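You operate a simulated robot arm through the tools that you are given. There is no shell and no other tool. Be economical: measure what you need, move in short steps, check, and stop when the job is done.

Carry out the task below with a simulated two-armed robot. There is one attempt and no reset: what you move stays moved.

Task
Wipe up the spill on the layout table top with the grey rag and put it back.

It is judged by the outcome, as a careful person would: the job done as asked, and still so three seconds after it is handed in. It fails if anything else is knocked over, pushed out of place, dropped, spilled or broken.

Robot
Two 6-joint arms with two-finger parallel grippers on one trunk, on a base that drives. Base frame: it is fixed to the floor where the robot stands at the start and does not move with it; the origin is under the middle of the robot, x ahead of it, y to its left, z up. Units: mm, degrees, N and s.
The left shoulder is at the start at [60, 187, 1047], the right one opposite. Places, roughly: grey rag [500, 0, 800]. Payload 1.57 kg a hand.
The tool frame of a hand sits at the grasp point between the pads (the TCP): z along the fingers, y along the line on which they close. The tips reach 30 mm beyond it. The gripper opens to 110 mm. The fingers are 24 mm wide and 12 mm thick; the gripper's body (48 by 112 mm) begins 78 mm behind the TCP.
Orientation is that of the tool frame in the base frame, as [roll, pitch, yaw] about the fixed x, y, z axes, in that order (R = Rz(yaw) Ry(pitch) Rx(roll)). With the fingers straight down and closing along the base's y, the tool's x points along the base's -x, its y along +y and its z along -z.

Tools
- The arms move only by the tool drive_tool. It takes "left_targets", "right_targets" or both (then of equal length, played together; a hand with none holds still); each is a list of rows, each a list of 7 numbers: the shift along the tool's x, y, z in cm, then the turn, a rotation vector about the tool's x, y, z in degrees, then the finger opening in cm, from 0 to 11. In form: [[x, y, z, wx, wy, wz, hand], ...]. A call has 1 to 12 rows; each row shifts and turns the commanded pose from where the row before left it, along the tool's axes as they then stand. A row lasts 0.2 s, in which the tool goes at most 50 mm and 8.6 degrees; a call with a longer step from one row to the next is refused whole, and so is a gripper value outside its range. Where a pose cannot be reached the arm comes as near as it can. A force on the tool above 40 N (or 10 N above the force at the start of the call, whichever is more), or a blocked arm, ends the call early, and 0.2 s more pass. Each finger travels about 153 mm/s and halts on what it meets, pressing with about 41 N; the grip force reading is that of the motor and also rises with nothing between the fingers. The clock runs only during rows and for 0.2 s after the last one: add rows that do not move to give the fingers time. It gives the time, the measured TCP pose, the force on the tool (base axes), the opening and the grip force at its end, in the units of the frame above (readings bear some noise), with the torque about the TCP (base axes, N m) and any sound that the robot's microphone picked up.
- Cameras (640 x 400 px; columns grow to the right, rows downward): "scene" is now at [7.8, -21.1, 1580.7]; the picture's right is [-0.31, -0.95, 0.00], its down [-0.77, 0.25, -0.58] and it looks along [0.55, -0.18, -0.81] (base axes); focal length 253 px, centre (320, 200). "left" rides on the left gripper at [70, -16, -141] in its tool frame; the picture's right is [0.23, 0.97, 0.00], its down [-0.86, 0.20, -0.48] and it looks along [-0.47, 0.11, 0.88] (tool axes); focal length 222 px, centre (320, 200). "right" rides on the right gripper at [70, 16, -141] in its tool frame; the picture's right is [-0.23, 0.97, 0.00], its down [-0.86, -0.20, -0.48] and it looks along [-0.47, -0.11, 0.88] (tool axes); focal length 222 px, centre (320, 200). There is no depth. A picture from a camera that has moved, and an enlarged one, comes with that camera's place and axes in the base frame and with its lens.
- capture(camera): a new picture of that camera. It takes no simulated time.
- move_column(by): slides the trunk up (or, below 0, down) by that many mm; the arms and the scene camera ride with it, the base frame stays. It gives what a move gives, with no picture.
- drive_base(legs): drives the robot by 1 to 6 legs, each [ahead, left, turn to the left] in mm, mm and degrees, along the robot's own axes; the way and the turn of a leg run together, so that a leg with both is an arc; at most 1500 mm and 180 degrees a leg. The arms and the cameras ride along, it lands a little off, and it stops where it bumps. It gives what a move gives.
- head_to(pan, tilt): turns the head with the scene camera to pan (to the left, within 86 degrees either way) and tilt (down, from -29 to 69), counted from straight ahead of the robot. It gives what a move gives.
- enlarge(camera, box): a new picture of the part [left, top, right, bottom] of that camera's present view, enlarged. It takes no simulated time.
- hand_in(): hands the job in; it is judged then, once.

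Go step by step. Nothing tells you exact positions but the pictures and the camera data: compare them with the known pose of the tool, close in by small moves and look again before you grip or let go. The budget is 120 turns and 100 pictures, counting those below and the enlarged ones. Unless the task says otherwise, let go and move clear before handing in, and close with one line.

The tools are called after "Emit:" by a JSON object that holds its "name" and its "arguments". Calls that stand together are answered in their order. drive_tool: Moves the arms, as the interface text tells. Its arguments: {"type":"object","properties":{"left_targets":{"type":"array","items":{"type":"array","items":{"type":"number"}}},"right_targets":{"type":"array","items":{"type":"array","items":{"type":"number"}}}},"required":[]} The other tools are called the same way: move_column (by) slides the trunk up or down; drive_base (legs) drives the base; head_to (pan, tilt) turns the head that bears the scene camera; capture (camera) takes a picture; enlarge (camera, box) takes an enlarged picture of a part of a camera's view; hand_in () hands the job in.

At the start:

```text
clock: 0.0
left_position: [404.2, 44.8, 1079.4]
left_ee_rot: [179.9, 0.1, 179.9]
left_force: [0.6, 0.1, -0.5]
left_torque: [0.0, -0.02, -0.01]
left_width: 109.9
left_finger_force: 0.0
right_position: [380.5, -369.5, 1010.2]
right_ee_rot: [180.0, 0.0, -179.9]
right_force: [0.7, 0.1, -0.1]
right_torque: [0.03, 0.01, 0.04]
right_width: 109.9
right_finger_force: 0.0
trunk travel left (down, up): [-675.0, 315.0]
robot x, y, heading: [1.0, 0.5, 0.2]
head pan, tilt: [-18.1, 54.4]
```

scene: 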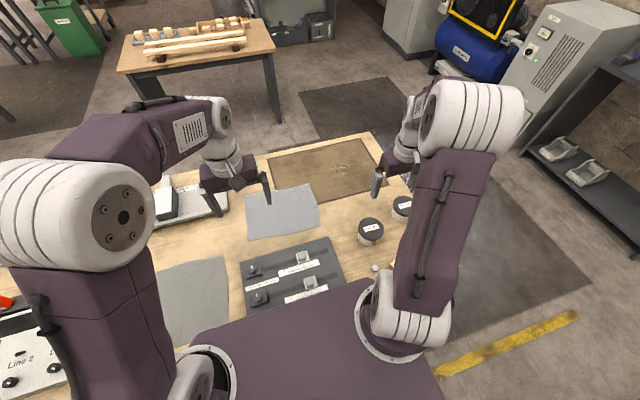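
right: 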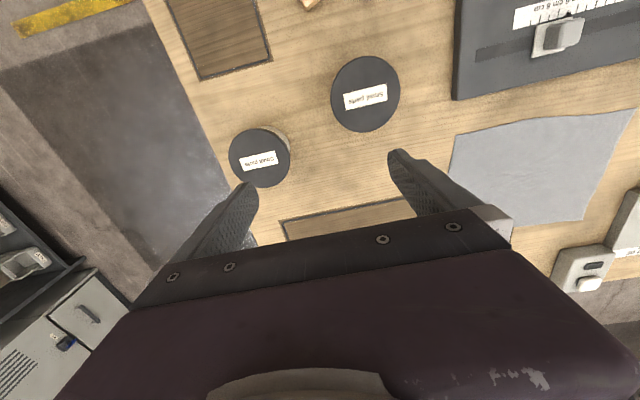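
left: 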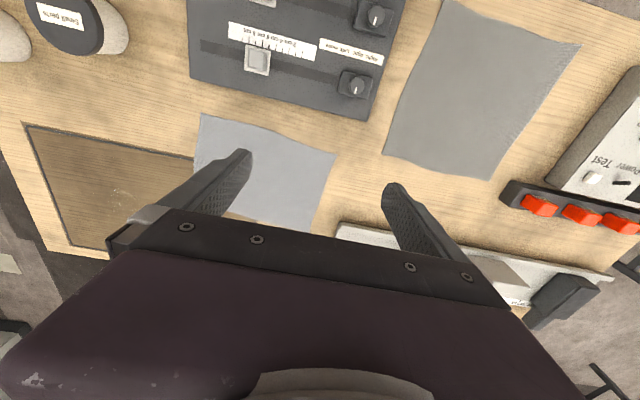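

I see two cloths (a blue-grey one near [500,0], a grey one further left), a brown panel with faint marks, and another table behind. I look closer to find the spill.

Emit:
{"name": "enlarge", "arguments": {"camera": "scene", "box": [230, 120, 430, 245]}}

Emit:
{"name": "enlarge", "arguments": {"camera": "left", "box": [0, 80, 340, 280]}}

Emit:
{"name": "enlarge", "arguments": {"camera": "scene", "box": [0, 180, 350, 400]}}

```text
3.20 times, centred on (330, 182) of scene
camera zoom: at [7.8, -21.1, 1580.7], right [-0.31, -0.95, 0.0], down [-0.77, 0.25, -0.58], along [0.55, -0.18, -0.81], focal length 811 px, centre (288, 256)
```

zoom: 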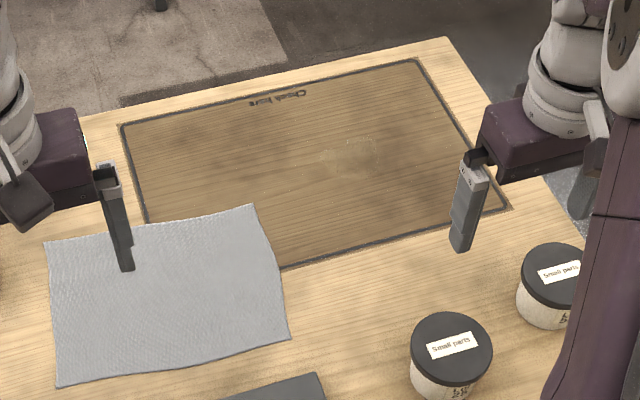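

```text
1.88 times, centred on (170, 180) of left
camera zoom: at [333.4, 29.1, 1221.1], right [-0.23, 0.97, 0.0], down [0.85, 0.2, 0.48], along [0.47, 0.11, -0.88], focal length 418 px, centre (602, 238)
```

zoom: 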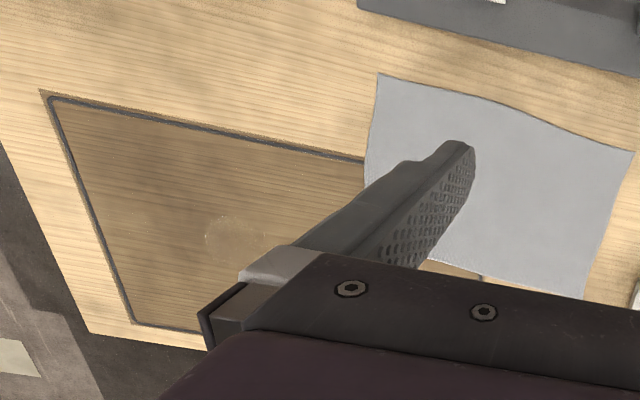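

```text
1.82 times, centred on (175, 290) of scene
camera zoom: at [7.8, -21.1, 1580.7], right [-0.31, -0.95, 0.0], down [-0.77, 0.25, -0.58], along [0.55, -0.18, -0.81], focal length 461 px, centre (584, 36)
```

zoom: 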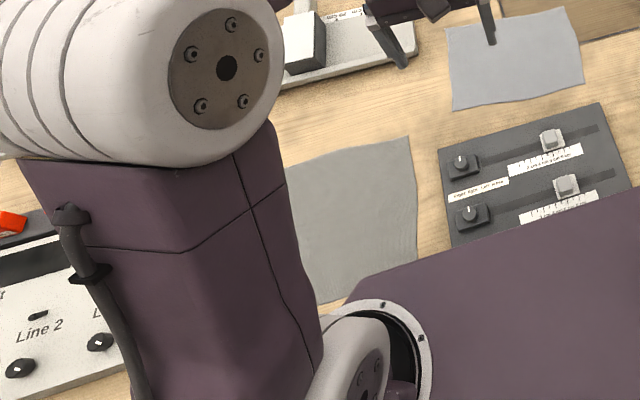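

The blue-grey cloth lies near [530,-45], so it is the rag; the brown outlined zone holds a faint clear spill near [658,-311]. I look closer at both.

Emit:
{"name": "enlarge", "arguments": {"camera": "scene", "box": [260, 130, 400, 215]}}

Emit:
{"name": "enlarge", "arguments": {"camera": "left", "box": [20, 110, 200, 260]}}

Emit:
{"name": "enlarge", "arguments": {"camera": "scene", "box": [300, 180, 440, 300]}}

```text
4.57 times, centred on (330, 172) of scene
camera zoom: at [7.8, -21.1, 1580.7], right [-0.31, -0.95, 0.0], down [-0.77, 0.25, -0.58], along [0.55, -0.18, -0.81], focal length 1158 px, centre (274, 326)
```

zoom: 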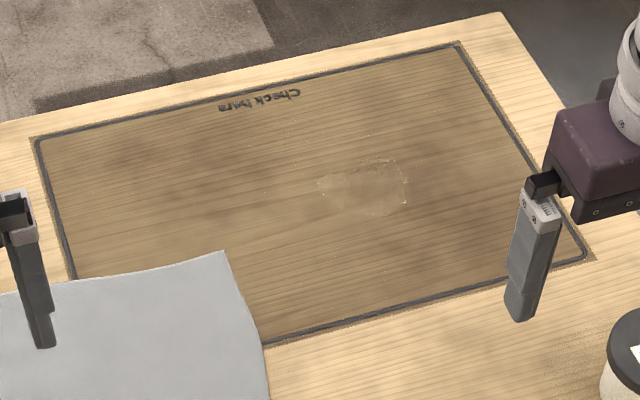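

```text
2.67 times, centred on (110, 185) of left
camera zoom: at [333.4, 29.1, 1221.1], right [-0.23, 0.97, 0.0], down [0.85, 0.2, 0.48], along [0.47, 0.11, -0.88], focal length 592 px, centre (880, 240)
```

zoom: 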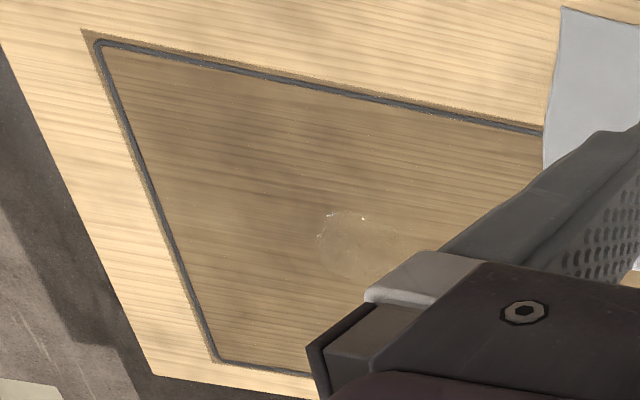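

```text
3.33 times, centred on (370, 240) of scene
camera zoom: at [7.8, -21.1, 1580.7], right [-0.31, -0.95, 0.0], down [-0.77, 0.25, -0.58], along [0.55, -0.18, -0.81], focal length 845 px, centre (153, 67)
```

zoom: 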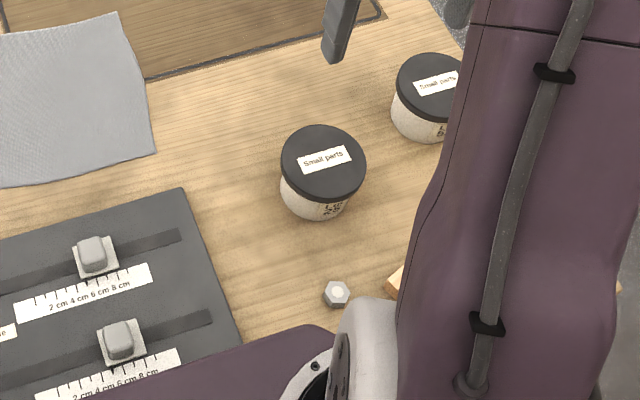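

The spill is about 80 mm wide, centred near [663,-318], out of reach from here; the rag covers about x 429–647, y -174–93. I check the table's near edge before driving forward.

Emit:
{"name": "head_to", "arguments": {"pan": 0, "tilt": 69}}

Emit:
{"name": "capture", "arguments": {"camera": "scene"}}

Emit:
{"name": "head_to", "arguments": {"pan": -70, "tilt": 60}}

Emit:
{"name": "capture", "arguments": {"camera": "scene"}}

```text
clock: 0.8
left_position: [403.1, 44.5, 1079.0]
left_ee_rot: [180.0, 0.0, 180.0]
left_force: [-0.3, -0.5, -0.6]
left_torque: [0.01, -0.01, 0.0]
left_width: 110.0
left_finger_force: 0.0
right_position: [381.7, -368.9, 1010.6]
right_ee_rot: [179.9, 0.0, 180.0]
right_force: [0.1, -1.0, -1.0]
right_torque: [-0.01, 0.01, 0.03]
right_width: 109.9
right_finger_force: 0.0
trunk travel left (down, up): [-675.0, 315.0]
robot x, y, heading: [0.0, 1.6, 0.0]
head pan, tilt: [0.0, 68.8]
```

```text
90 pictures are left
camera scene: at [-5.4, 1.4, 1564.5], right [0.0, -1.0, 0.0], down [-0.93, 0.0, -0.36], along [0.36, 0.0, -0.93], focal length 253 px, centre (320, 200)
```

scene: 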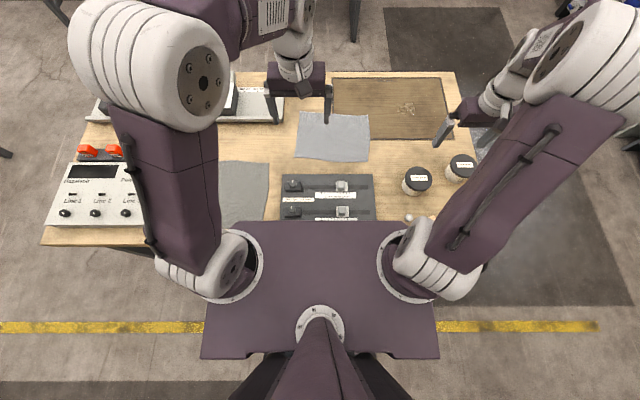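

```text
clock: 2.2
left_position: [403.4, 45.0, 1079.2]
left_ee_rot: [-179.9, 0.0, -180.0]
left_force: [-0.6, 0.4, 0.0]
left_torque: [0.0, -0.02, -0.02]
left_width: 109.8
left_finger_force: 0.0
right_position: [380.3, -369.9, 1009.7]
right_ee_rot: [-180.0, 0.0, 180.0]
right_force: [0.8, -0.5, -0.1]
right_torque: [-0.04, 0.01, 0.03]
right_width: 110.1
right_finger_force: 0.0
trunk travel left (down, up): [-675.0, 315.0]
robot x, y, heading: [-1.2, 0.3, 0.2]
head pan, tilt: [-70.0, 60.0]
```

```text
89 pictures are left
camera scene: at [-38.5, -61.1, 1573.8], right [-0.94, -0.34, 0.0], down [-0.3, 0.81, -0.5], along [0.17, -0.47, -0.87], focal length 253 px, centre (320, 200)
```

scene: 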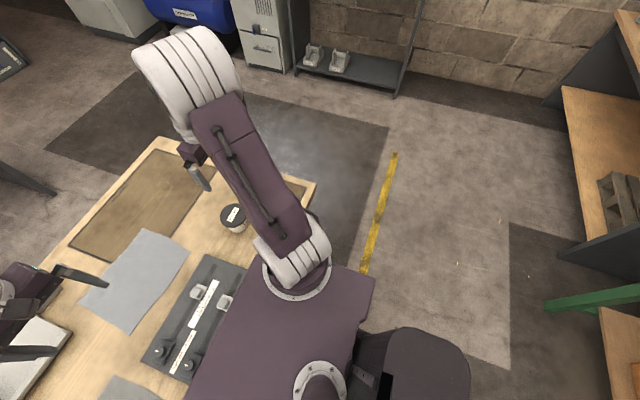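

The near table edge is about x=145, so I'd rather not drive into it; the right hand can reach with some tilt. I move the left hand aside and the right hand above the rag's right part.

Emit:
{"name": "drive_tool", "arguments": {"left_targets": [[0, 2.5, 0, 0, 0, 0, 11], [0, 2.5, 0, 0, 0, 0, 11], [0, 2.5, 0, 0, 0, 0, 11], [0, 2.5, 0, 0, 0, 0, 11], [0, 2.5, 0, 0, 0, 0, 11], [0, 2.5, 0, 0, 0, 0, 11], [0, 2.5, 0, 0, 0, 0, 11], [0, 2.5, 0, 0, 0, 0, 11], [0, 0, 0, 0, 0, 0, 11], [0, 0, 0, 0, 0, 0, 11]], "right_targets": [[-2.1, 3, 0, 0, 0, 0, 8], [-2.1, 3, 0, 0, 0, 0, 6], [-2.1, 3, 0, 0, 0, 0, 6], [-2.1, 3, 0, 0, 0, 0, 6], [-2.1, 3, 0, 0, 0, 0, 6], [-2.1, 3, 0, 0, 0, 0, 6], [-2.1, 3, 0, 0, 0, 0, 6], [-2, 2.9, 0, 0, 0, 0, 6], [0, 0, 4, 0, 0, 0, 6], [0, 0, 4, 0, 0, 0, 6]]}}

Emit:
{"name": "head_to", "arguments": {"pan": -20, "tilt": 52}}

Emit:
{"name": "capture", "arguments": {"camera": "scene"}}

Emit:
{"name": "capture", "arguments": {"camera": "right"}}

```text
clock: 4.4
left_position: [404.5, 245.6, 1079.4]
left_ee_rot: [179.9, 0.0, -180.0]
left_force: [0.4, 0.1, 0.0]
left_torque: [0.0, -0.01, 0.0]
left_width: 109.8
left_finger_force: 0.0
right_position: [548.5, -129.7, 930.7]
right_ee_rot: [180.0, 0.1, -180.0]
right_force: [1.1, 0.5, -0.5]
right_torque: [0.0, 0.02, 0.02]
right_width: 59.9
right_finger_force: 0.1
trunk travel left (down, up): [-675.0, 315.0]
robot x, y, heading: [-0.7, -2.3, 0.2]
head pan, tilt: [-70.0, 60.0]
```

```text
clock: 5.6
left_position: [403.1, 245.6, 1079.3]
left_ee_rot: [-179.9, 0.0, -180.0]
left_force: [-0.1, -0.4, -0.1]
left_torque: [-0.04, -0.07, -0.01]
left_width: 110.0
left_finger_force: 0.1
right_position: [547.1, -130.0, 932.0]
right_ee_rot: [-180.0, 0.0, -180.0]
right_force: [0.7, 1.3, 0.0]
right_torque: [-0.04, -0.01, -0.02]
right_width: 60.0
right_finger_force: 0.0
trunk travel left (down, up): [-675.0, 315.0]
robot x, y, heading: [-1.2, 1.7, 0.0]
head pan, tilt: [-20.0, 52.0]
```

```text
88 pictures are left
camera scene: at [9.3, -24.1, 1583.7], right [-0.34, -0.94, 0.0], down [-0.74, 0.27, -0.62], along [0.58, -0.21, -0.79], focal length 253 px, centre (320, 200)
```

scene: 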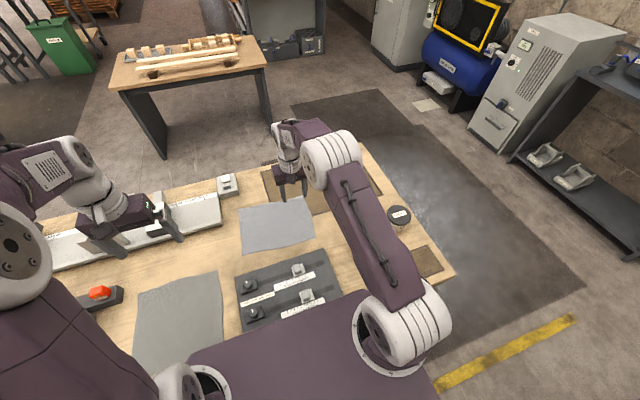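

```text
87 pictures are left
camera right: at [478.9, -113.3, 1072.7], right [0.23, 0.97, 0.0], down [0.86, -0.2, 0.48], along [0.47, -0.11, -0.88], focal length 222 px, centre (320, 200)
```

right: 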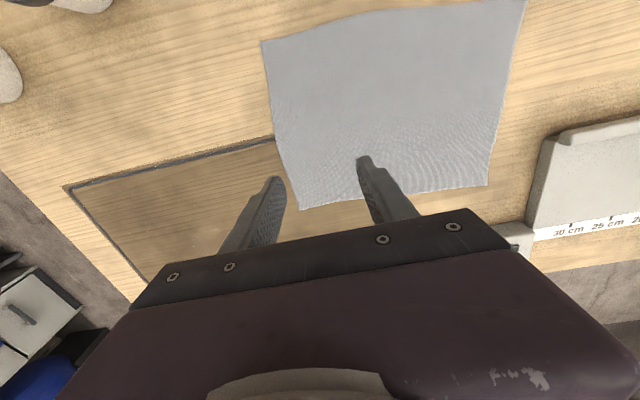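

The rag's corners agree with my estimate. I shift 20 mm inward and descend to just above the rag.

Emit:
{"name": "drive_tool", "arguments": {"right_targets": [[0, 2, 3, 0, 0, 0, 6], [0, 0, 3, 0, 0, 0, 6], [0, 0, 2, 0, 0, 0, 6], [0, 0, 0, 0, 0, 0, 6]]}}

Emit:
{"name": "capture", "arguments": {"camera": "right"}}

Emit:
{"name": "enlarge", "arguments": {"camera": "scene", "box": [220, 120, 400, 260]}}

```text
clock: 6.6
left_position: [404.2, 244.5, 1079.3]
left_ee_rot: [-179.9, 0.1, -180.0]
left_force: [1.2, -0.4, 0.7]
left_torque: [0.0, 0.03, 0.02]
left_width: 109.6
left_finger_force: 0.0
right_position: [548.5, -110.1, 851.4]
right_ee_rot: [-180.0, -0.1, 179.9]
right_force: [0.1, 0.2, -0.4]
right_torque: [0.0, 0.07, 0.0]
right_width: 59.9
right_finger_force: 0.1
trunk travel left (down, up): [-675.0, 315.0]
robot x, y, heading: [-2.1, -1.9, -0.1]
head pan, tilt: [-20.0, 52.0]
```

```text
86 pictures are left
camera right: at [479.5, -93.3, 991.8], right [0.23, 0.97, 0.0], down [0.86, -0.2, 0.48], along [0.47, -0.11, -0.88], focal length 222 px, centre (320, 200)
```

right: 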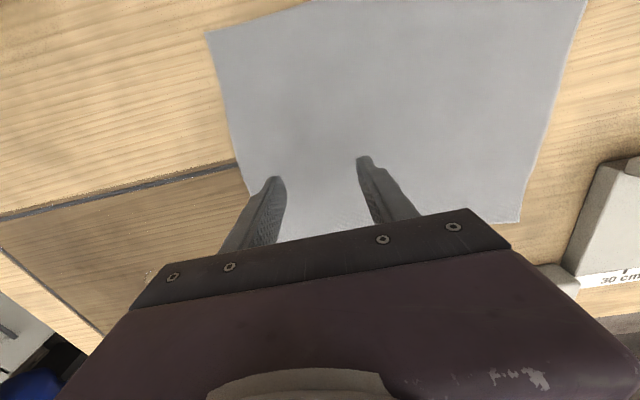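

```text
2.86 times, centred on (310, 190) of scene
camera zoom: at [9.2, -23.8, 1583.7], right [-0.34, -0.94, 0.0], down [-0.74, 0.27, -0.62], along [0.58, -0.21, -0.79], focal length 724 px, centre (349, 229)
```

zoom: 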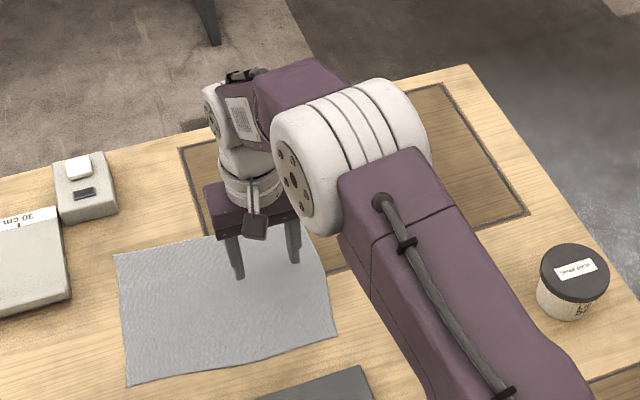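

The fingertips are about 20 mm above the rag, both inside its edge. I descend gently, watching the force.

Emit:
{"name": "drive_tool", "arguments": {"right_targets": [[0, 0, 0.6, 0, 0, 0, 6], [0, 0, 0.6, 0, 0, 0, 6], [0, 0, 0.4, 0, 0, 0, 6], [0, 0, 0, 0, 0, 0, 6]]}}

Emit:
{"name": "drive_tool", "arguments": {"right_targets": [[0, 0, 0.3, 0, 0, 0, 6], [0, 0, 0, 0, 0, 0, 6]]}}

Emit:
{"name": "drive_tool", "arguments": {"right_targets": [[0, 0, 0.2, 0, 0, 0, 6], [0, 0, 0, 0, 0, 0, 6]]}}

```text
clock: 7.6
left_position: [403.4, 245.0, 1079.5]
left_ee_rot: [179.9, 0.0, 180.0]
left_force: [0.6, -1.0, 0.7]
left_torque: [0.0, 0.03, 0.03]
left_width: 110.2
left_finger_force: 0.1
right_position: [548.0, -110.0, 833.9]
right_ee_rot: [-180.0, 0.0, -180.0]
right_force: [0.4, 0.5, -0.2]
right_torque: [-0.03, -0.05, -0.02]
right_width: 59.9
right_finger_force: 0.0
trunk travel left (down, up): [-675.0, 315.0]
robot x, y, heading: [1.0, 3.3, -0.1]
head pan, tilt: [-20.0, 52.0]
```

```text
clock: 8.2
left_position: [403.3, 244.6, 1079.8]
left_ee_rot: [-180.0, 0.0, 179.9]
left_force: [0.7, 0.0, 0.1]
left_torque: [-0.02, -0.02, -0.02]
left_width: 110.2
left_finger_force: 0.0
right_position: [547.2, -109.9, 832.4]
right_ee_rot: [180.0, 0.0, 179.9]
right_force: [-0.3, -0.2, -0.1]
right_torque: [0.01, 0.01, 0.01]
right_width: 59.8
right_finger_force: 0.0
trunk travel left (down, up): [-675.0, 315.0]
robot x, y, heading: [-0.1, 0.8, -0.1]
head pan, tilt: [-20.0, 52.0]
```

```text
clock: 8.8
left_position: [403.1, 243.9, 1080.4]
left_ee_rot: [180.0, 0.2, -179.9]
left_force: [0.4, 0.5, 0.3]
left_torque: [-0.02, -0.02, -0.03]
left_width: 110.1
left_finger_force: 0.1
right_position: [547.2, -111.2, 831.3]
right_ee_rot: [-180.0, 0.1, -180.0]
right_force: [0.4, -1.0, 11.7]
right_torque: [0.02, 0.05, -0.04]
right_width: 59.9
right_finger_force: 0.1
trunk travel left (down, up): [-675.0, 315.0]
robot x, y, heading: [-0.7, -0.0, 0.3]
head pan, tilt: [-20.0, 52.0]
```

Contact at about TCP z 831 with 12 N. I close the fingers to pinch up a fold.

Emit:
{"name": "drive_tool", "arguments": {"right_targets": [[0, 0, 0, 0, 0, 0, 4], [0, 0, 0, 0, 0, 0, 2], [0, 0, 0, 0, 0, 0, 0], [0, 0, 0, 0, 0, 0, 0], [0, 0, 0, 0, 0, 0, 0]]}}

Emit:
{"name": "capture", "arguments": {"camera": "right"}}

Emit:
{"name": "enlarge", "arguments": {"camera": "scene", "box": [220, 120, 400, 260]}}

```text
clock: 10.0
left_position: [402.3, 245.1, 1079.9]
left_ee_rot: [-179.8, 0.2, 180.0]
left_force: [0.1, -0.2, -0.3]
left_torque: [0.0, -0.01, 0.03]
left_width: 110.0
left_finger_force: 0.0
right_position: [546.4, -110.4, 831.5]
right_ee_rot: [-180.0, 0.1, 180.0]
right_force: [1.6, -1.5, 17.8]
right_torque: [-0.02, -0.03, 0.0]
right_width: 2.6
right_finger_force: 23.7
trunk travel left (down, up): [-675.0, 315.0]
robot x, y, heading: [-0.3, -1.1, -0.1]
head pan, tilt: [-20.0, 52.0]
```

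```text
84 pictures are left
camera right: at [477.4, -93.7, 972.3], right [0.23, 0.97, 0.0], down [0.85, -0.2, 0.48], along [0.47, -0.11, -0.88], focal length 222 px, centre (320, 200)
```

right: 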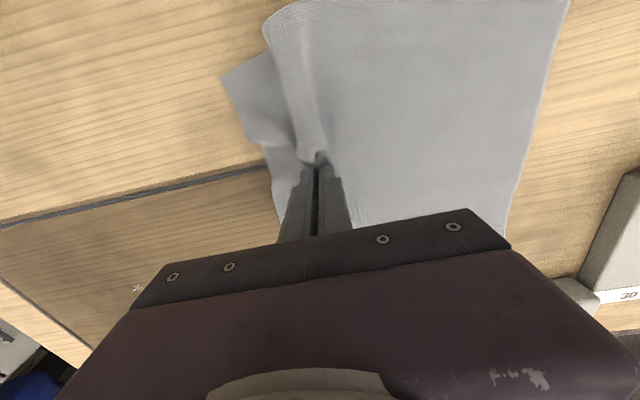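

```text
2.86 times, centred on (310, 190) of scene
camera zoom: at [6.6, -23.5, 1583.8], right [-0.34, -0.94, 0.0], down [-0.74, 0.27, -0.62], along [0.58, -0.21, -0.79], focal length 724 px, centre (349, 229)
```

zoom: 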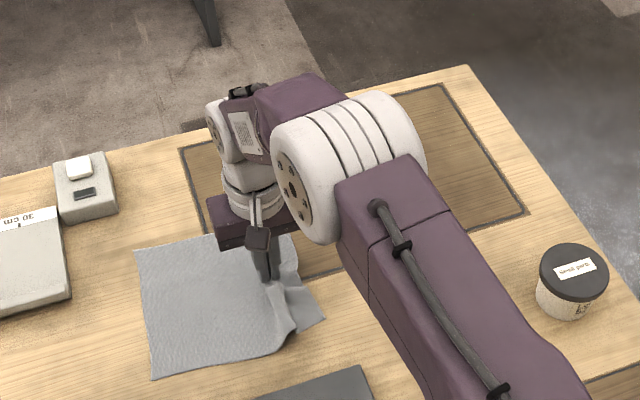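

The rag is soft and pinched well. I lift slightly, tilt the tool 30° outward for reach, and drag the rag part of the way to the spill.

Emit:
{"name": "drive_tool", "arguments": {"right_targets": [[0, 0, -1, 0, 0, 0, 0], [0, 0, 0, 0, -7.5, 0, 0], [0, 0, 0, 0, -7.5, 0, 0], [0, 0, 0, 0, -7.5, 0, 0], [0, 0, 0, 0, -7.5, 0, 0], [-0.87, -2.6, 0.5, 0, 0, 0, 0], [-0.87, -2.6, 0.5, 0, 0, 0, 0], [-0.87, -2.6, 0.5, 0, 0, 0, 0], [-0.87, -2.6, 0.5, 0, 0, 0, 0], [0, 0, 0, 0, 0, 0, 0]]}}

Emit:
{"name": "capture", "arguments": {"camera": "right"}}

Emit:
{"name": "capture", "arguments": {"camera": "scene"}}

```text
clock: 12.2
left_position: [404.3, 244.3, 1079.3]
left_ee_rot: [-180.0, 0.1, 179.9]
left_force: [0.3, -0.1, 0.1]
left_torque: [-0.04, 0.01, -0.01]
left_width: 110.1
left_finger_force: 0.2
right_position: [588.1, -222.5, 836.8]
right_ee_rot: [-178.1, 22.3, 179.9]
right_force: [0.6, 0.2, 0.5]
right_torque: [-0.05, 0.01, 0.03]
right_width: 2.6
right_finger_force: 23.8
right hand out of reach, approached as far as the arm can: row 5
trunk travel left (down, up): [-675.0, 315.0]
robot x, y, heading: [1.5, 1.5, -0.1]
head pan, tilt: [-20.0, 52.0]
```

```text
82 pictures are left
camera right: at [470.9, -201.6, 941.5], right [0.22, 0.97, 0.06], down [0.61, -0.19, 0.77], along [0.76, -0.14, -0.63], focal length 222 px, centre (320, 200)
```

right: 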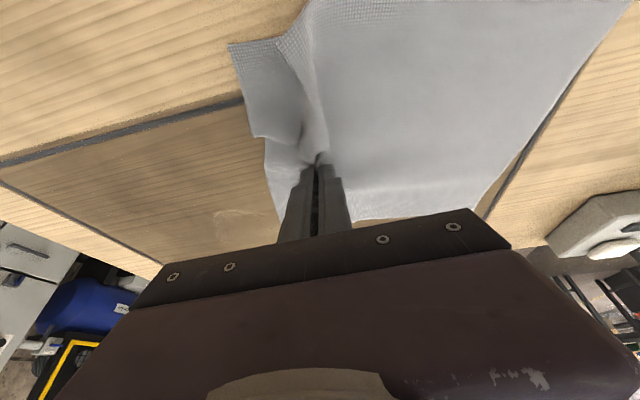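

```text
81 pictures are left
camera scene: at [9.0, -23.3, 1583.7], right [-0.34, -0.94, 0.0], down [-0.74, 0.27, -0.62], along [0.58, -0.21, -0.79], focal length 253 px, centre (320, 200)
```

scene: 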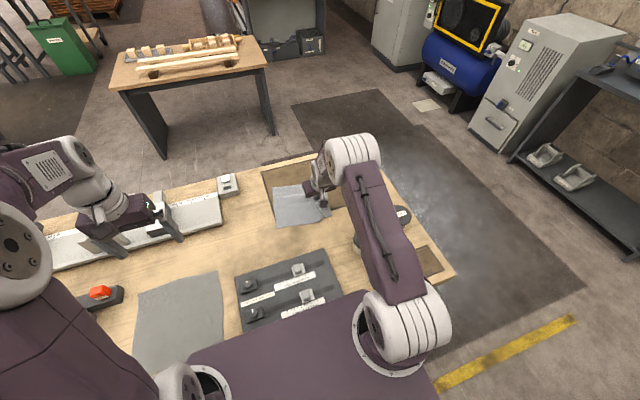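

The tilt stopped at about 22°, but the rag follows well. The spill is visible just ahead; I continue toward it and check how far the arm gets.

Emit:
{"name": "drive_tool", "arguments": {"right_targets": [[-1, -2.2, 0.4, 0, 0, 0, 0], [-1, -2.2, 0.4, 0, 0, 0, 0], [-1, -2.2, 0.4, 0, 0, 0, 0], [0, 0, 0, 0, 0, 0, 0]]}}

Emit:
{"name": "capture", "arguments": {"camera": "right"}}

Emit:
{"name": "enlarge", "arguments": {"camera": "scene", "box": [220, 110, 480, 300]}}

```text
clock: 13.2
left_position: [405.0, 244.3, 1078.6]
left_ee_rot: [-179.9, 0.1, -180.0]
left_force: [0.7, 0.9, -0.1]
left_torque: [-0.01, -0.01, 0.03]
left_width: 110.1
left_finger_force: 0.1
right_position: [619.9, -289.4, 839.4]
right_ee_rot: [-178.2, 22.2, 179.9]
right_force: [-0.2, 1.0, 0.2]
right_torque: [0.02, 0.02, -0.02]
right_width: 2.2
right_finger_force: 23.6
trunk travel left (down, up): [-675.0, 315.0]
robot x, y, heading: [0.5, 0.8, 0.2]
head pan, tilt: [-20.0, 52.0]
```

```text
80 pictures are left
camera right: at [502.5, -267.7, 944.0], right [0.22, 0.97, 0.06], down [0.61, -0.19, 0.77], along [0.76, -0.14, -0.63], focal length 222 px, centre (320, 200)
```

right: 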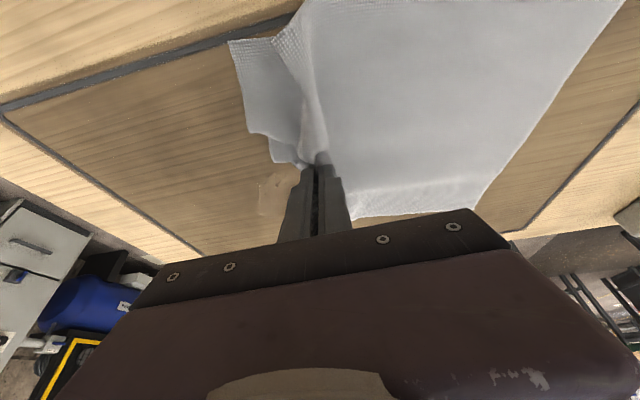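

```text
2.11 times, centred on (350, 205) of scene
camera zoom: at [9.1, -23.7, 1583.7], right [-0.34, -0.94, 0.0], down [-0.74, 0.27, -0.62], along [0.58, -0.21, -0.79], focal length 534 px, centre (257, 190)
```

zoom: 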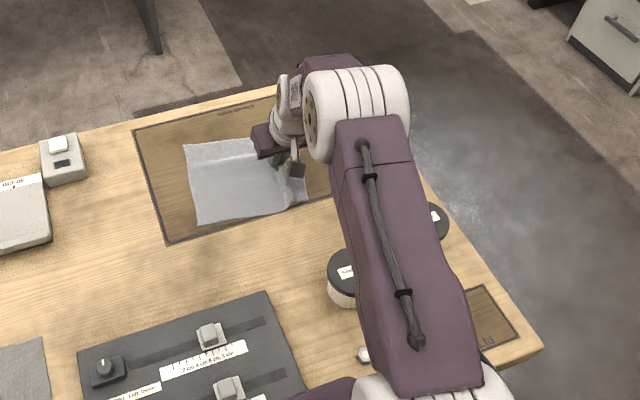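

It reaches. I move the pinched fold over the spill's far side and lower to light contact.

Emit:
{"name": "drive_tool", "arguments": {"right_targets": [[-1.3, -1.5, 0.75, 0, 0, 0, 0], [-1.3, -1.5, 0.75, 0, 0, 0, 0], [0.15, 0, 0.26, 0, 0, 0, 0], [0.1, 0, 0.17, 0, 0, 0, 0], [0, 0, 0, 0, 0, 0, 0]]}}

Emit:
{"name": "capture", "arguments": {"camera": "right"}}

```text
clock: 14.4
left_position: [403.6, 245.4, 1078.6]
left_ee_rot: [-179.9, 0.2, 180.0]
left_force: [0.5, 0.2, 0.8]
left_torque: [0.0, 0.01, 0.02]
left_width: 109.9
left_finger_force: 0.0
right_position: [648.6, -319.3, 834.6]
right_ee_rot: [-178.1, 22.5, 179.9]
right_force: [3.4, -0.1, 14.7]
right_torque: [0.0, -0.12, 0.0]
right_width: 2.6
right_finger_force: 24.0
trunk travel left (down, up): [-675.0, 315.0]
robot x, y, heading: [-4.1, -0.7, -0.0]
head pan, tilt: [-20.0, 52.0]
```

```text
78 pictures are left
camera right: at [531.0, -297.9, 938.2], right [0.22, 0.97, 0.06], down [0.6, -0.18, 0.78], along [0.77, -0.14, -0.63], focal length 222 px, centre (320, 200)
```

right: 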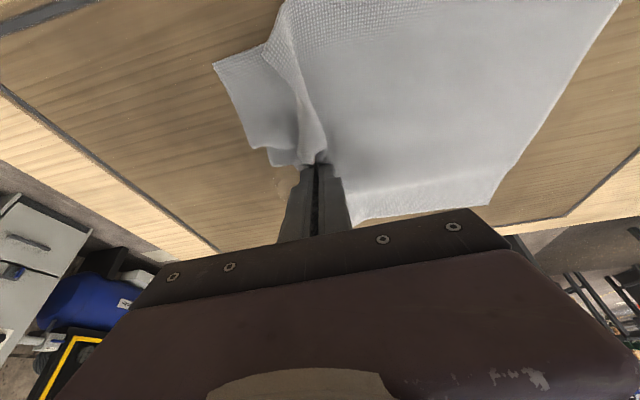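

Light contact at 15 N over the spill. I make wiping strokes across it.

Emit:
{"name": "drive_tool", "arguments": {"right_targets": [[0, -1.5, 0, 0, 0, 0, 0], [0, -1.5, 0, 0, 0, 0, 0], [0, -1.5, 0, 0, 0, 0, 0], [-0.87, -0.5, 0.5, 0, 0, 0, 0], [-0.87, 1, 0.5, 0, 0, 0, 0], [0, 2, 0, 0, 0, 0, 0], [0, 2, 0, 0, 0, 0, 0], [0, 2, 0, 0, 0, 0, 0], [0, 1.5, 0, 0, 0, 0, 0], [0, 0, 0, 0, 0, 0, 0]]}}

Emit:
{"name": "capture", "arguments": {"camera": "right"}}

```text
clock: 16.6
left_position: [398.8, 244.5, 1080.9]
left_ee_rot: [180.0, 0.4, 180.0]
left_force: [-0.2, 1.0, -0.6]
left_torque: [-0.04, 0.03, -0.02]
left_width: 109.9
left_finger_force: 0.0
right_position: [658.0, -283.1, 834.4]
right_ee_rot: [-178.1, 22.8, 179.8]
right_force: [0.9, -13.8, 31.5]
right_torque: [-0.48, -0.09, 0.02]
right_width: 2.5
right_finger_force: 23.5
right hand out of reach, approached as far as the arm can: row 5
trunk travel left (down, up): [-675.0, 315.0]
robot x, y, heading: [-1.9, 1.8, 0.2]
head pan, tilt: [-20.0, 52.0]
```

```text
77 pictures are left
camera right: at [539.9, -262.3, 937.0], right [0.22, 0.97, 0.06], down [0.6, -0.18, 0.78], along [0.77, -0.14, -0.62], focal length 222 px, centre (320, 200)
```

right: 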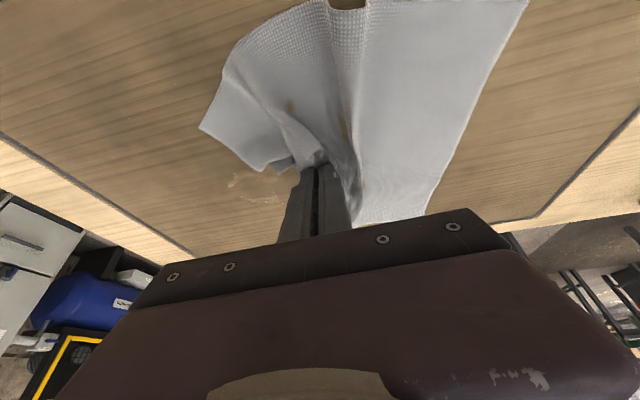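

Some residue remains on the far right, around x 667–710, y -335 to -360, where the arm is at its limit. I lift a little and test how far out it can get.

Emit:
{"name": "drive_tool", "arguments": {"right_targets": [[-0.75, 0, -1.3, 0, 0, 0, 0], [0, -3, 0, 0, 0, 0, 0], [0, -3, 0, 0, 0, 0, 0], [-1.7, 0, 1, 0, 0, 0, 0], [-1.7, 0, 1, 0, 0, 0, 0], [0, 0, 0, 0, 0, 0, 0]]}}

Emit:
{"name": "capture", "arguments": {"camera": "right"}}

Emit:
{"name": "capture", "arguments": {"camera": "left"}}

```text
clock: 18.0
left_position: [403.5, 244.5, 1080.1]
left_ee_rot: [180.0, 0.0, 179.9]
left_force: [0.4, 0.4, 1.0]
left_torque: [-0.01, 0.0, -0.01]
left_width: 110.0
left_finger_force: 0.0
right_position: [668.2, -340.9, 843.7]
right_ee_rot: [-178.2, 22.2, 179.9]
right_force: [-0.2, -0.6, -0.5]
right_torque: [0.0, -0.01, 0.04]
right_width: 2.3
right_finger_force: 23.9
right hand out of reach, approached as far as the arm can: row 4, 5
trunk travel left (down, up): [-675.0, 315.0]
robot x, y, heading: [-0.7, 2.4, 0.1]
head pan, tilt: [-20.0, 52.0]
```

```text
76 pictures are left
camera right: at [551.1, -318.7, 949.2], right [0.22, 0.97, 0.06], down [0.61, -0.19, 0.77], along [0.76, -0.14, -0.63], focal length 222 px, centre (320, 200)
```

right: 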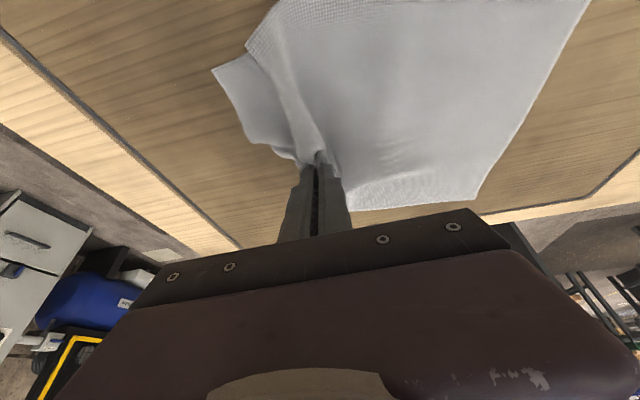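

```text
75 pictures are left
camera left: at [333.9, 228.4, 1220.5], right [-0.23, 0.97, 0.0], down [0.85, 0.2, 0.48], along [0.47, 0.11, -0.88], focal length 222 px, centre (320, 200)
```

left: 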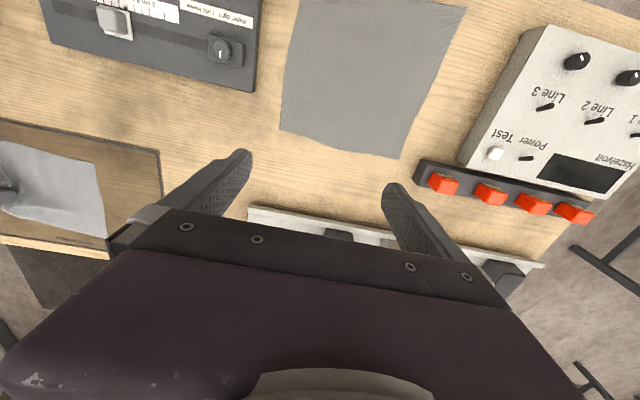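

The arm tops out near x=668. I drive the base forward a cautious 40 mm, hand slightly raised, to gain reach.

Emit:
{"name": "drive_base", "arguments": {"legs": [[40, 0, 0]]}}

Emit:
{"name": "capture", "arguments": {"camera": "right"}}

Emit:
{"name": "capture", "arguments": {"camera": "scene"}}

```text
clock: 18.9
left_position: [441.8, 244.1, 1080.4]
left_ee_rot: [180.0, 0.3, -179.9]
left_force: [-0.2, 0.8, -0.4]
left_torque: [-0.01, -0.03, 0.01]
left_width: 110.1
left_finger_force: 0.1
right_position: [705.0, -340.7, 847.9]
right_ee_rot: [-178.2, 22.4, 179.9]
right_force: [-1.1, -0.7, -0.6]
right_torque: [-0.01, -0.04, 0.02]
right_width: 2.6
right_finger_force: 23.9
trunk travel left (down, up): [-675.0, 315.0]
robot x, y, heading: [40.8, 0.2, 0.2]
head pan, tilt: [-20.0, 52.0]
```

```text
74 pictures are left
camera right: at [588.2, -318.8, 951.2], right [0.22, 0.97, 0.06], down [0.61, -0.19, 0.77], along [0.76, -0.14, -0.63], focal length 222 px, centre (320, 200)
```

right: 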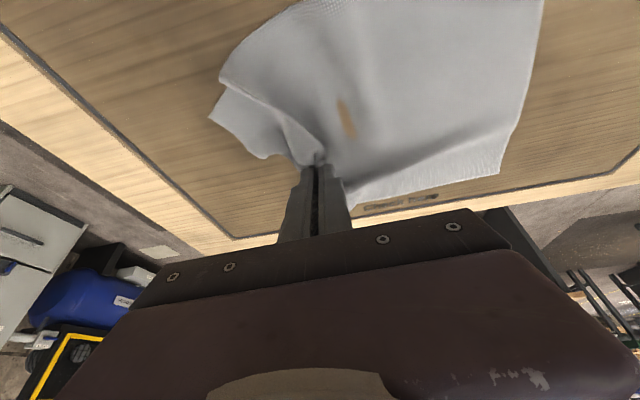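

```text
73 pictures are left
camera scene: at [44.9, -24.0, 1583.8], right [-0.34, -0.94, 0.0], down [-0.74, 0.27, -0.62], along [0.58, -0.21, -0.79], focal length 253 px, centre (320, 200)
```

scene: 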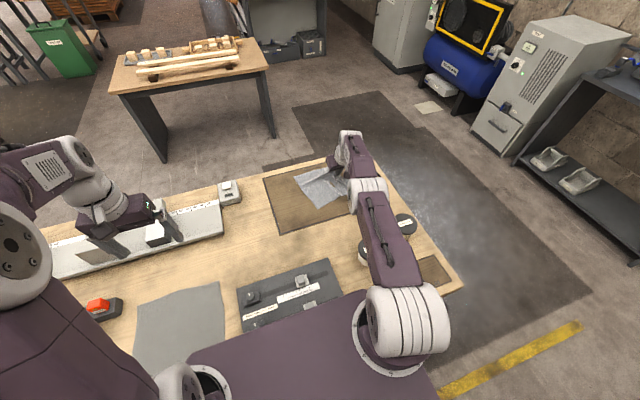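

No bump. I drive 40 mm more for a comfortable margin, then bring the hand back over the residue.

Emit:
{"name": "drive_base", "arguments": {"legs": [[40, 0, 0]]}}

Emit:
{"name": "drive_tool", "arguments": {"right_targets": [[2.6, 0, -1.5, 0, 0, 0, 0], [2.6, 0, -1.5, 0, 0, 0, 0], [0, 0, 0, 0, 0, 0, 0]]}}

Emit:
{"name": "capture", "arguments": {"camera": "right"}}

```text
clock: 19.8
left_position: [480.0, 245.1, 1079.9]
left_ee_rot: [-179.9, 0.2, -180.0]
left_force: [0.0, -0.5, -0.1]
left_torque: [0.01, -0.01, 0.01]
left_width: 110.1
left_finger_force: 0.0
right_position: [743.8, -340.1, 846.7]
right_ee_rot: [-178.2, 22.4, 179.9]
right_force: [0.8, 0.0, -0.2]
right_torque: [0.01, -0.02, 0.0]
right_width: 2.6
right_finger_force: 24.0
trunk travel left (down, up): [-675.0, 315.0]
robot x, y, heading: [81.9, -1.5, 0.0]
head pan, tilt: [-20.0, 52.0]
```

```text
clock: 20.6
left_position: [483.8, 244.3, 1077.8]
left_ee_rot: [180.0, 0.0, 180.0]
left_force: [-0.5, 0.3, -0.6]
left_torque: [-0.01, 0.04, 0.0]
left_width: 110.0
left_finger_force: 0.0
right_position: [688.8, -338.3, 854.6]
right_ee_rot: [-178.3, 22.2, 179.8]
right_force: [-0.2, -0.7, 0.3]
right_torque: [0.03, 0.02, 0.0]
right_width: 2.7
right_finger_force: 24.1
trunk travel left (down, up): [-675.0, 315.0]
robot x, y, heading: [81.3, 0.8, 0.2]
head pan, tilt: [-20.0, 52.0]
```

```text
72 pictures are left
camera right: at [571.1, -317.6, 957.5], right [0.22, 0.97, 0.06], down [0.61, -0.19, 0.77], along [0.76, -0.14, -0.63], focal length 222 px, centre (320, 200)
```

right: 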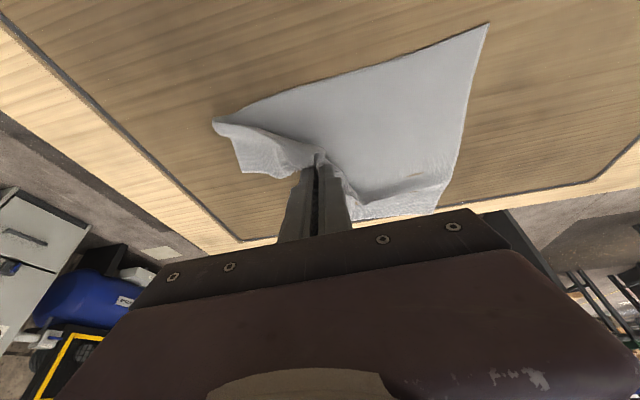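

The hand is now over the residue with reach to spare. I lower to contact and stroke across it.

Emit:
{"name": "drive_tool", "arguments": {"right_targets": [[0.5, 0, 0.87, 0, 0, 0, 0], [0.35, 0, 0.6, 0, 0, 0, 0], [0.1, 0, 0.17, 0, 0, 0, 0], [0, 0, 0, 0, 0, 0, 0]]}}

```text
clock: 21.6
left_position: [481.4, 245.1, 1079.2]
left_ee_rot: [180.0, 0.1, -180.0]
left_force: [1.0, 0.6, -0.8]
left_torque: [-0.02, 0.01, 0.01]
left_width: 110.0
left_finger_force: 0.1
right_position: [685.5, -339.3, 835.3]
right_ee_rot: [-178.2, 22.3, 179.8]
right_force: [0.6, 0.1, 1.3]
right_torque: [0.02, -0.02, -0.01]
right_width: 2.5
right_finger_force: 23.6
trunk travel left (down, up): [-675.0, 315.0]
robot x, y, heading: [80.8, 2.3, -0.1]
head pan, tilt: [-20.0, 52.0]
```

Emit:
{"name": "drive_tool", "arguments": {"right_targets": [[0.1, 0, 0.17, 0, 0, 0, 0], [0, -1.5, 0, 0, 0, 0, 0], [0, -1.5, 0, 0, 0, 0, 0], [0, -1.5, 0, 0, 0, 0, 0], [-0.87, 0, 0.5, 0, 0, 0, 0], [0, 2, 0, 0, 0, 0, 0], [0, 2, 0, 0, 0, 0, 0], [0, 2, 0, 0, 0, 0, 0], [-0.87, 0, 0.5, 0, 0, 0, 0], [0, -2, 0, 0, 0, 0, 0], [0, -2, 0, 0, 0, 0, 0], [0, -2, 0, 0, 0, 0, 0]]}}

Emit:
{"name": "capture", "arguments": {"camera": "right"}}

```text
clock: 24.2
left_position: [479.2, 247.9, 1079.8]
left_ee_rot: [-179.8, 0.1, 180.0]
left_force: [0.1, 0.0, 0.6]
left_torque: [0.04, 0.02, 0.01]
left_width: 109.9
left_finger_force: 0.1
right_position: [703.1, -381.9, 834.2]
right_ee_rot: [-178.1, 22.5, 179.9]
right_force: [0.6, 4.7, 22.0]
right_torque: [0.21, -0.02, 0.0]
right_width: 2.4
right_finger_force: 23.5
trunk travel left (down, up): [-675.0, 315.0]
robot x, y, heading: [80.3, 1.5, 0.1]
head pan, tilt: [-20.0, 52.0]
```

```text
71 pictures are left
camera right: at [584.8, -360.6, 937.7], right [0.22, 0.97, 0.06], down [0.6, -0.18, 0.77], along [0.76, -0.14, -0.63], focal length 222 px, centre (320, 200)
```

right: 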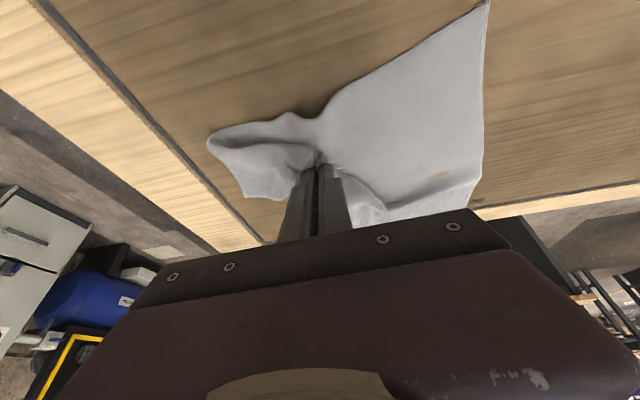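

Contact is good. I do more strokes, working back toward the near side of the spill area.

Emit:
{"name": "drive_tool", "arguments": {"right_targets": [[0, 2.5, 0, 0, 0, 0, 0], [0, 2.5, 0, 0, 0, 0, 0], [0, 2.5, 0, 0, 0, 0, 0], [0, 2, 0, 0, 0, 0, 0], [1.3, 0, -0.75, 0, 0, 0, 0], [0, -2.5, 0, 0, 0, 0, 0], [0, -2.5, 0, 0, 0, 0, 0], [0, -2.5, 0, 0, 0, 0, 0], [0, -1.5, 0, 0, 0, 0, 0], [1.3, 0, -0.75, 0, 0, 0, 0], [0, 2.5, 0, 0, 0, 0, 0], [0, 2.5, 0, 0, 0, 0, 0]]}}

Emit:
{"name": "drive_tool", "arguments": {"right_targets": [[0, 2, 0, 0, 0, 0, 0], [0, 2, 0, 0, 0, 0, 0], [1.5, 0, -0.87, 0, 0, 0, 0], [0, -2.5, 0, 0, 0, 0, 0], [0, -2.5, 0, 0, 0, 0, 0], [0, -2.5, 0, 0, 0, 0, 0], [1.5, 0, -0.87, 0, 0, 0, 0], [0, 2.5, 0, 0, 0, 0, 0], [0, 2.5, 0, 0, 0, 0, 0], [0, 2.5, 0, 0, 0, 0, 0], [0, 0, 0, 0, 0, 0, 0]]}}

Emit:
{"name": "capture", "arguments": {"camera": "right"}}

Emit:
{"name": "capture", "arguments": {"camera": "scene"}}

```text
clock: 26.8
left_position: [482.6, 245.5, 1079.9]
left_ee_rot: [-179.8, 0.1, 180.0]
left_force: [-0.4, 0.3, 0.4]
left_torque: [-0.03, -0.01, 0.02]
left_width: 109.9
left_finger_force: 0.1
right_position: [673.2, -329.9, 834.5]
right_ee_rot: [-178.2, 22.3, 179.8]
right_force: [0.2, -2.0, 8.7]
right_torque: [-0.07, -0.04, 0.01]
right_width: 2.9
right_finger_force: 23.9
trunk travel left (down, up): [-675.0, 315.0]
robot x, y, heading: [82.8, 5.2, -0.0]
head pan, tilt: [-20.0, 52.0]
```

```text
clock: 29.2
left_position: [483.8, 245.0, 1080.5]
left_ee_rot: [-180.0, 0.0, -180.0]
left_force: [0.4, -0.5, 0.0]
left_torque: [0.0, -0.03, -0.01]
left_width: 110.1
left_finger_force: 0.0
right_position: [640.9, -288.9, 839.0]
right_ee_rot: [-178.2, 22.3, 179.8]
right_force: [-0.3, -0.4, 0.0]
right_torque: [0.01, 0.01, 0.0]
right_width: 2.8
right_finger_force: 23.7
trunk travel left (down, up): [-675.0, 315.0]
robot x, y, heading: [77.7, 2.2, 0.0]
head pan, tilt: [-20.0, 52.0]
```

```text
70 pictures are left
camera right: at [524.1, -267.6, 942.3], right [0.22, 0.97, 0.06], down [0.61, -0.19, 0.77], along [0.76, -0.14, -0.63], focal length 222 px, centre (320, 200)
```

right: 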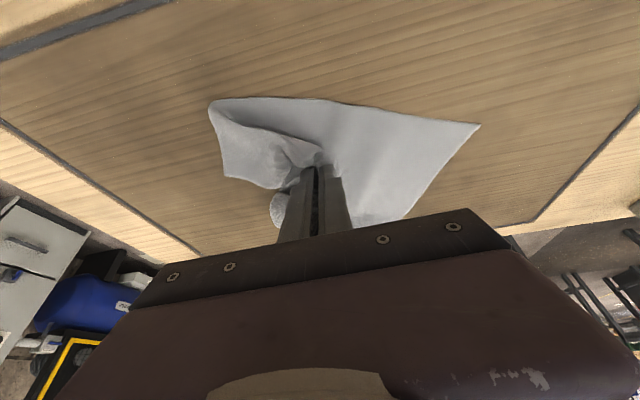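

```text
69 pictures are left
camera scene: at [88.3, -24.7, 1583.7], right [-0.34, -0.94, 0.0], down [-0.74, 0.27, -0.62], along [0.58, -0.21, -0.79], focal length 253 px, centre (320, 200)
```

scene: 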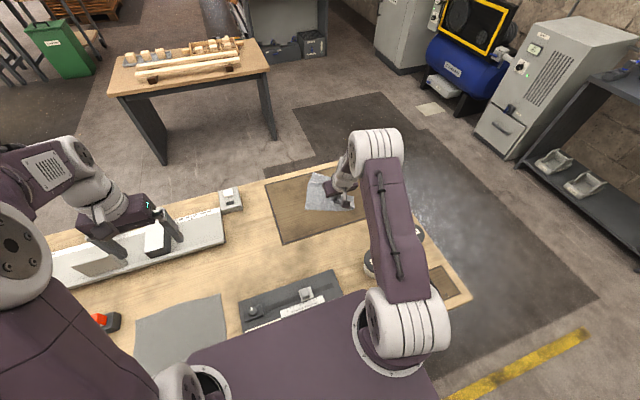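

I lift the rag and move it toward home so I can inspect the wiped area.

Emit:
{"name": "drive_tool", "arguments": {"right_targets": [[-1.5, 0, -2.6, 0, 0, 0, 0], [-1.5, 0, -2.6, 0, 0, 0, 0], [-1.5, 0, -2.6, 0, 0, 0, 0], [-1.5, 0, -2.6, 0, 0, 0, 0], [-1, 3, -1.7, 0, 0, 0, 0], [0, 4, 0, 0, 0, 0, 0], [0.87, 4, -0.5, 0, 0, 0, 0], [0.87, 4, -0.5, 0, 0, 0, 0], [0.87, 3, -0.5, 0, 0, 0, 0], [0, 0, 0, 0, 0, 0, 0]]}}

Emit:
{"name": "enlarge", "arguments": {"camera": "scene", "box": [240, 120, 440, 245]}}

Emit:
{"name": "capture", "arguments": {"camera": "right"}}

```text
clock: 31.4
left_position: [482.0, 245.2, 1080.3]
left_ee_rot: [-180.0, 0.2, 180.0]
left_force: [-0.7, 0.0, 0.0]
left_torque: [0.04, 0.03, -0.04]
left_width: 110.2
left_finger_force: 0.0
right_position: [634.1, -104.3, 974.9]
right_ee_rot: [-178.2, 22.4, 179.7]
right_force: [-0.1, 0.5, 0.6]
right_torque: [0.0, -0.01, -0.02]
right_width: 2.3
right_finger_force: 24.2
trunk travel left (down, up): [-675.0, 315.0]
robot x, y, heading: [79.0, 2.2, -0.1]
head pan, tilt: [-20.0, 52.0]
```

```text
3.20 times, centred on (340, 182) of scene
camera zoom: at [88.3, -24.8, 1583.7], right [-0.34, -0.94, 0.0], down [-0.74, 0.27, -0.62], along [0.58, -0.21, -0.79], focal length 811 px, centre (256, 256)
```

zoom: 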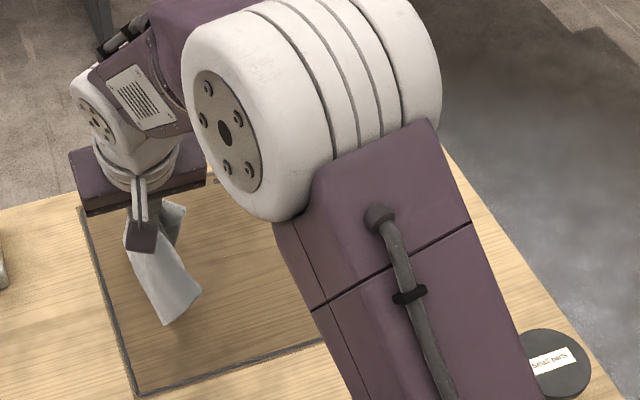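

```text
67 pictures are left
camera right: at [516.7, -82.7, 1078.3], right [0.22, 0.97, 0.06], down [0.61, -0.19, 0.77], along [0.76, -0.14, -0.63], focal length 222 px, centre (320, 200)
```

right: 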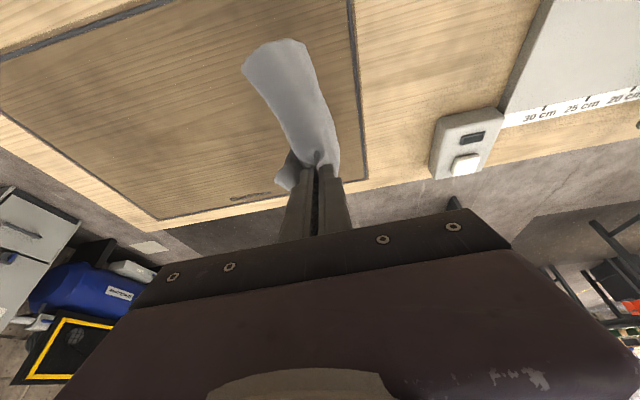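

I zoom in on where the spill was in the right camera view.

Emit:
{"name": "enlarge", "arguments": {"camera": "right", "box": [40, 50, 300, 220]}}

```text
2.35 times, centred on (170, 135) of right
camera zoom: at [516.7, -82.7, 1078.3], right [0.22, 0.97, 0.06], down [0.61, -0.19, 0.77], along [0.76, -0.14, -0.63], focal length 523 px, centre (673, 353)
```

zoom: 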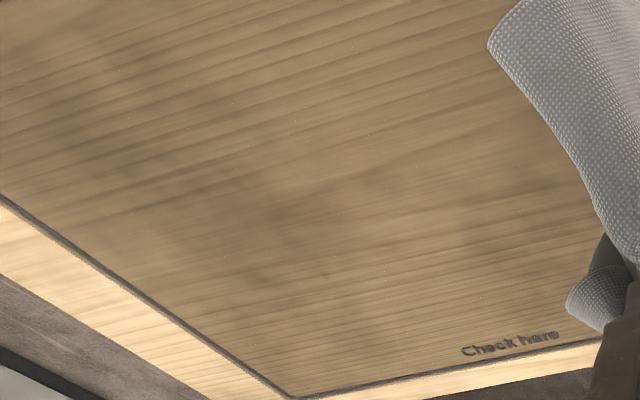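

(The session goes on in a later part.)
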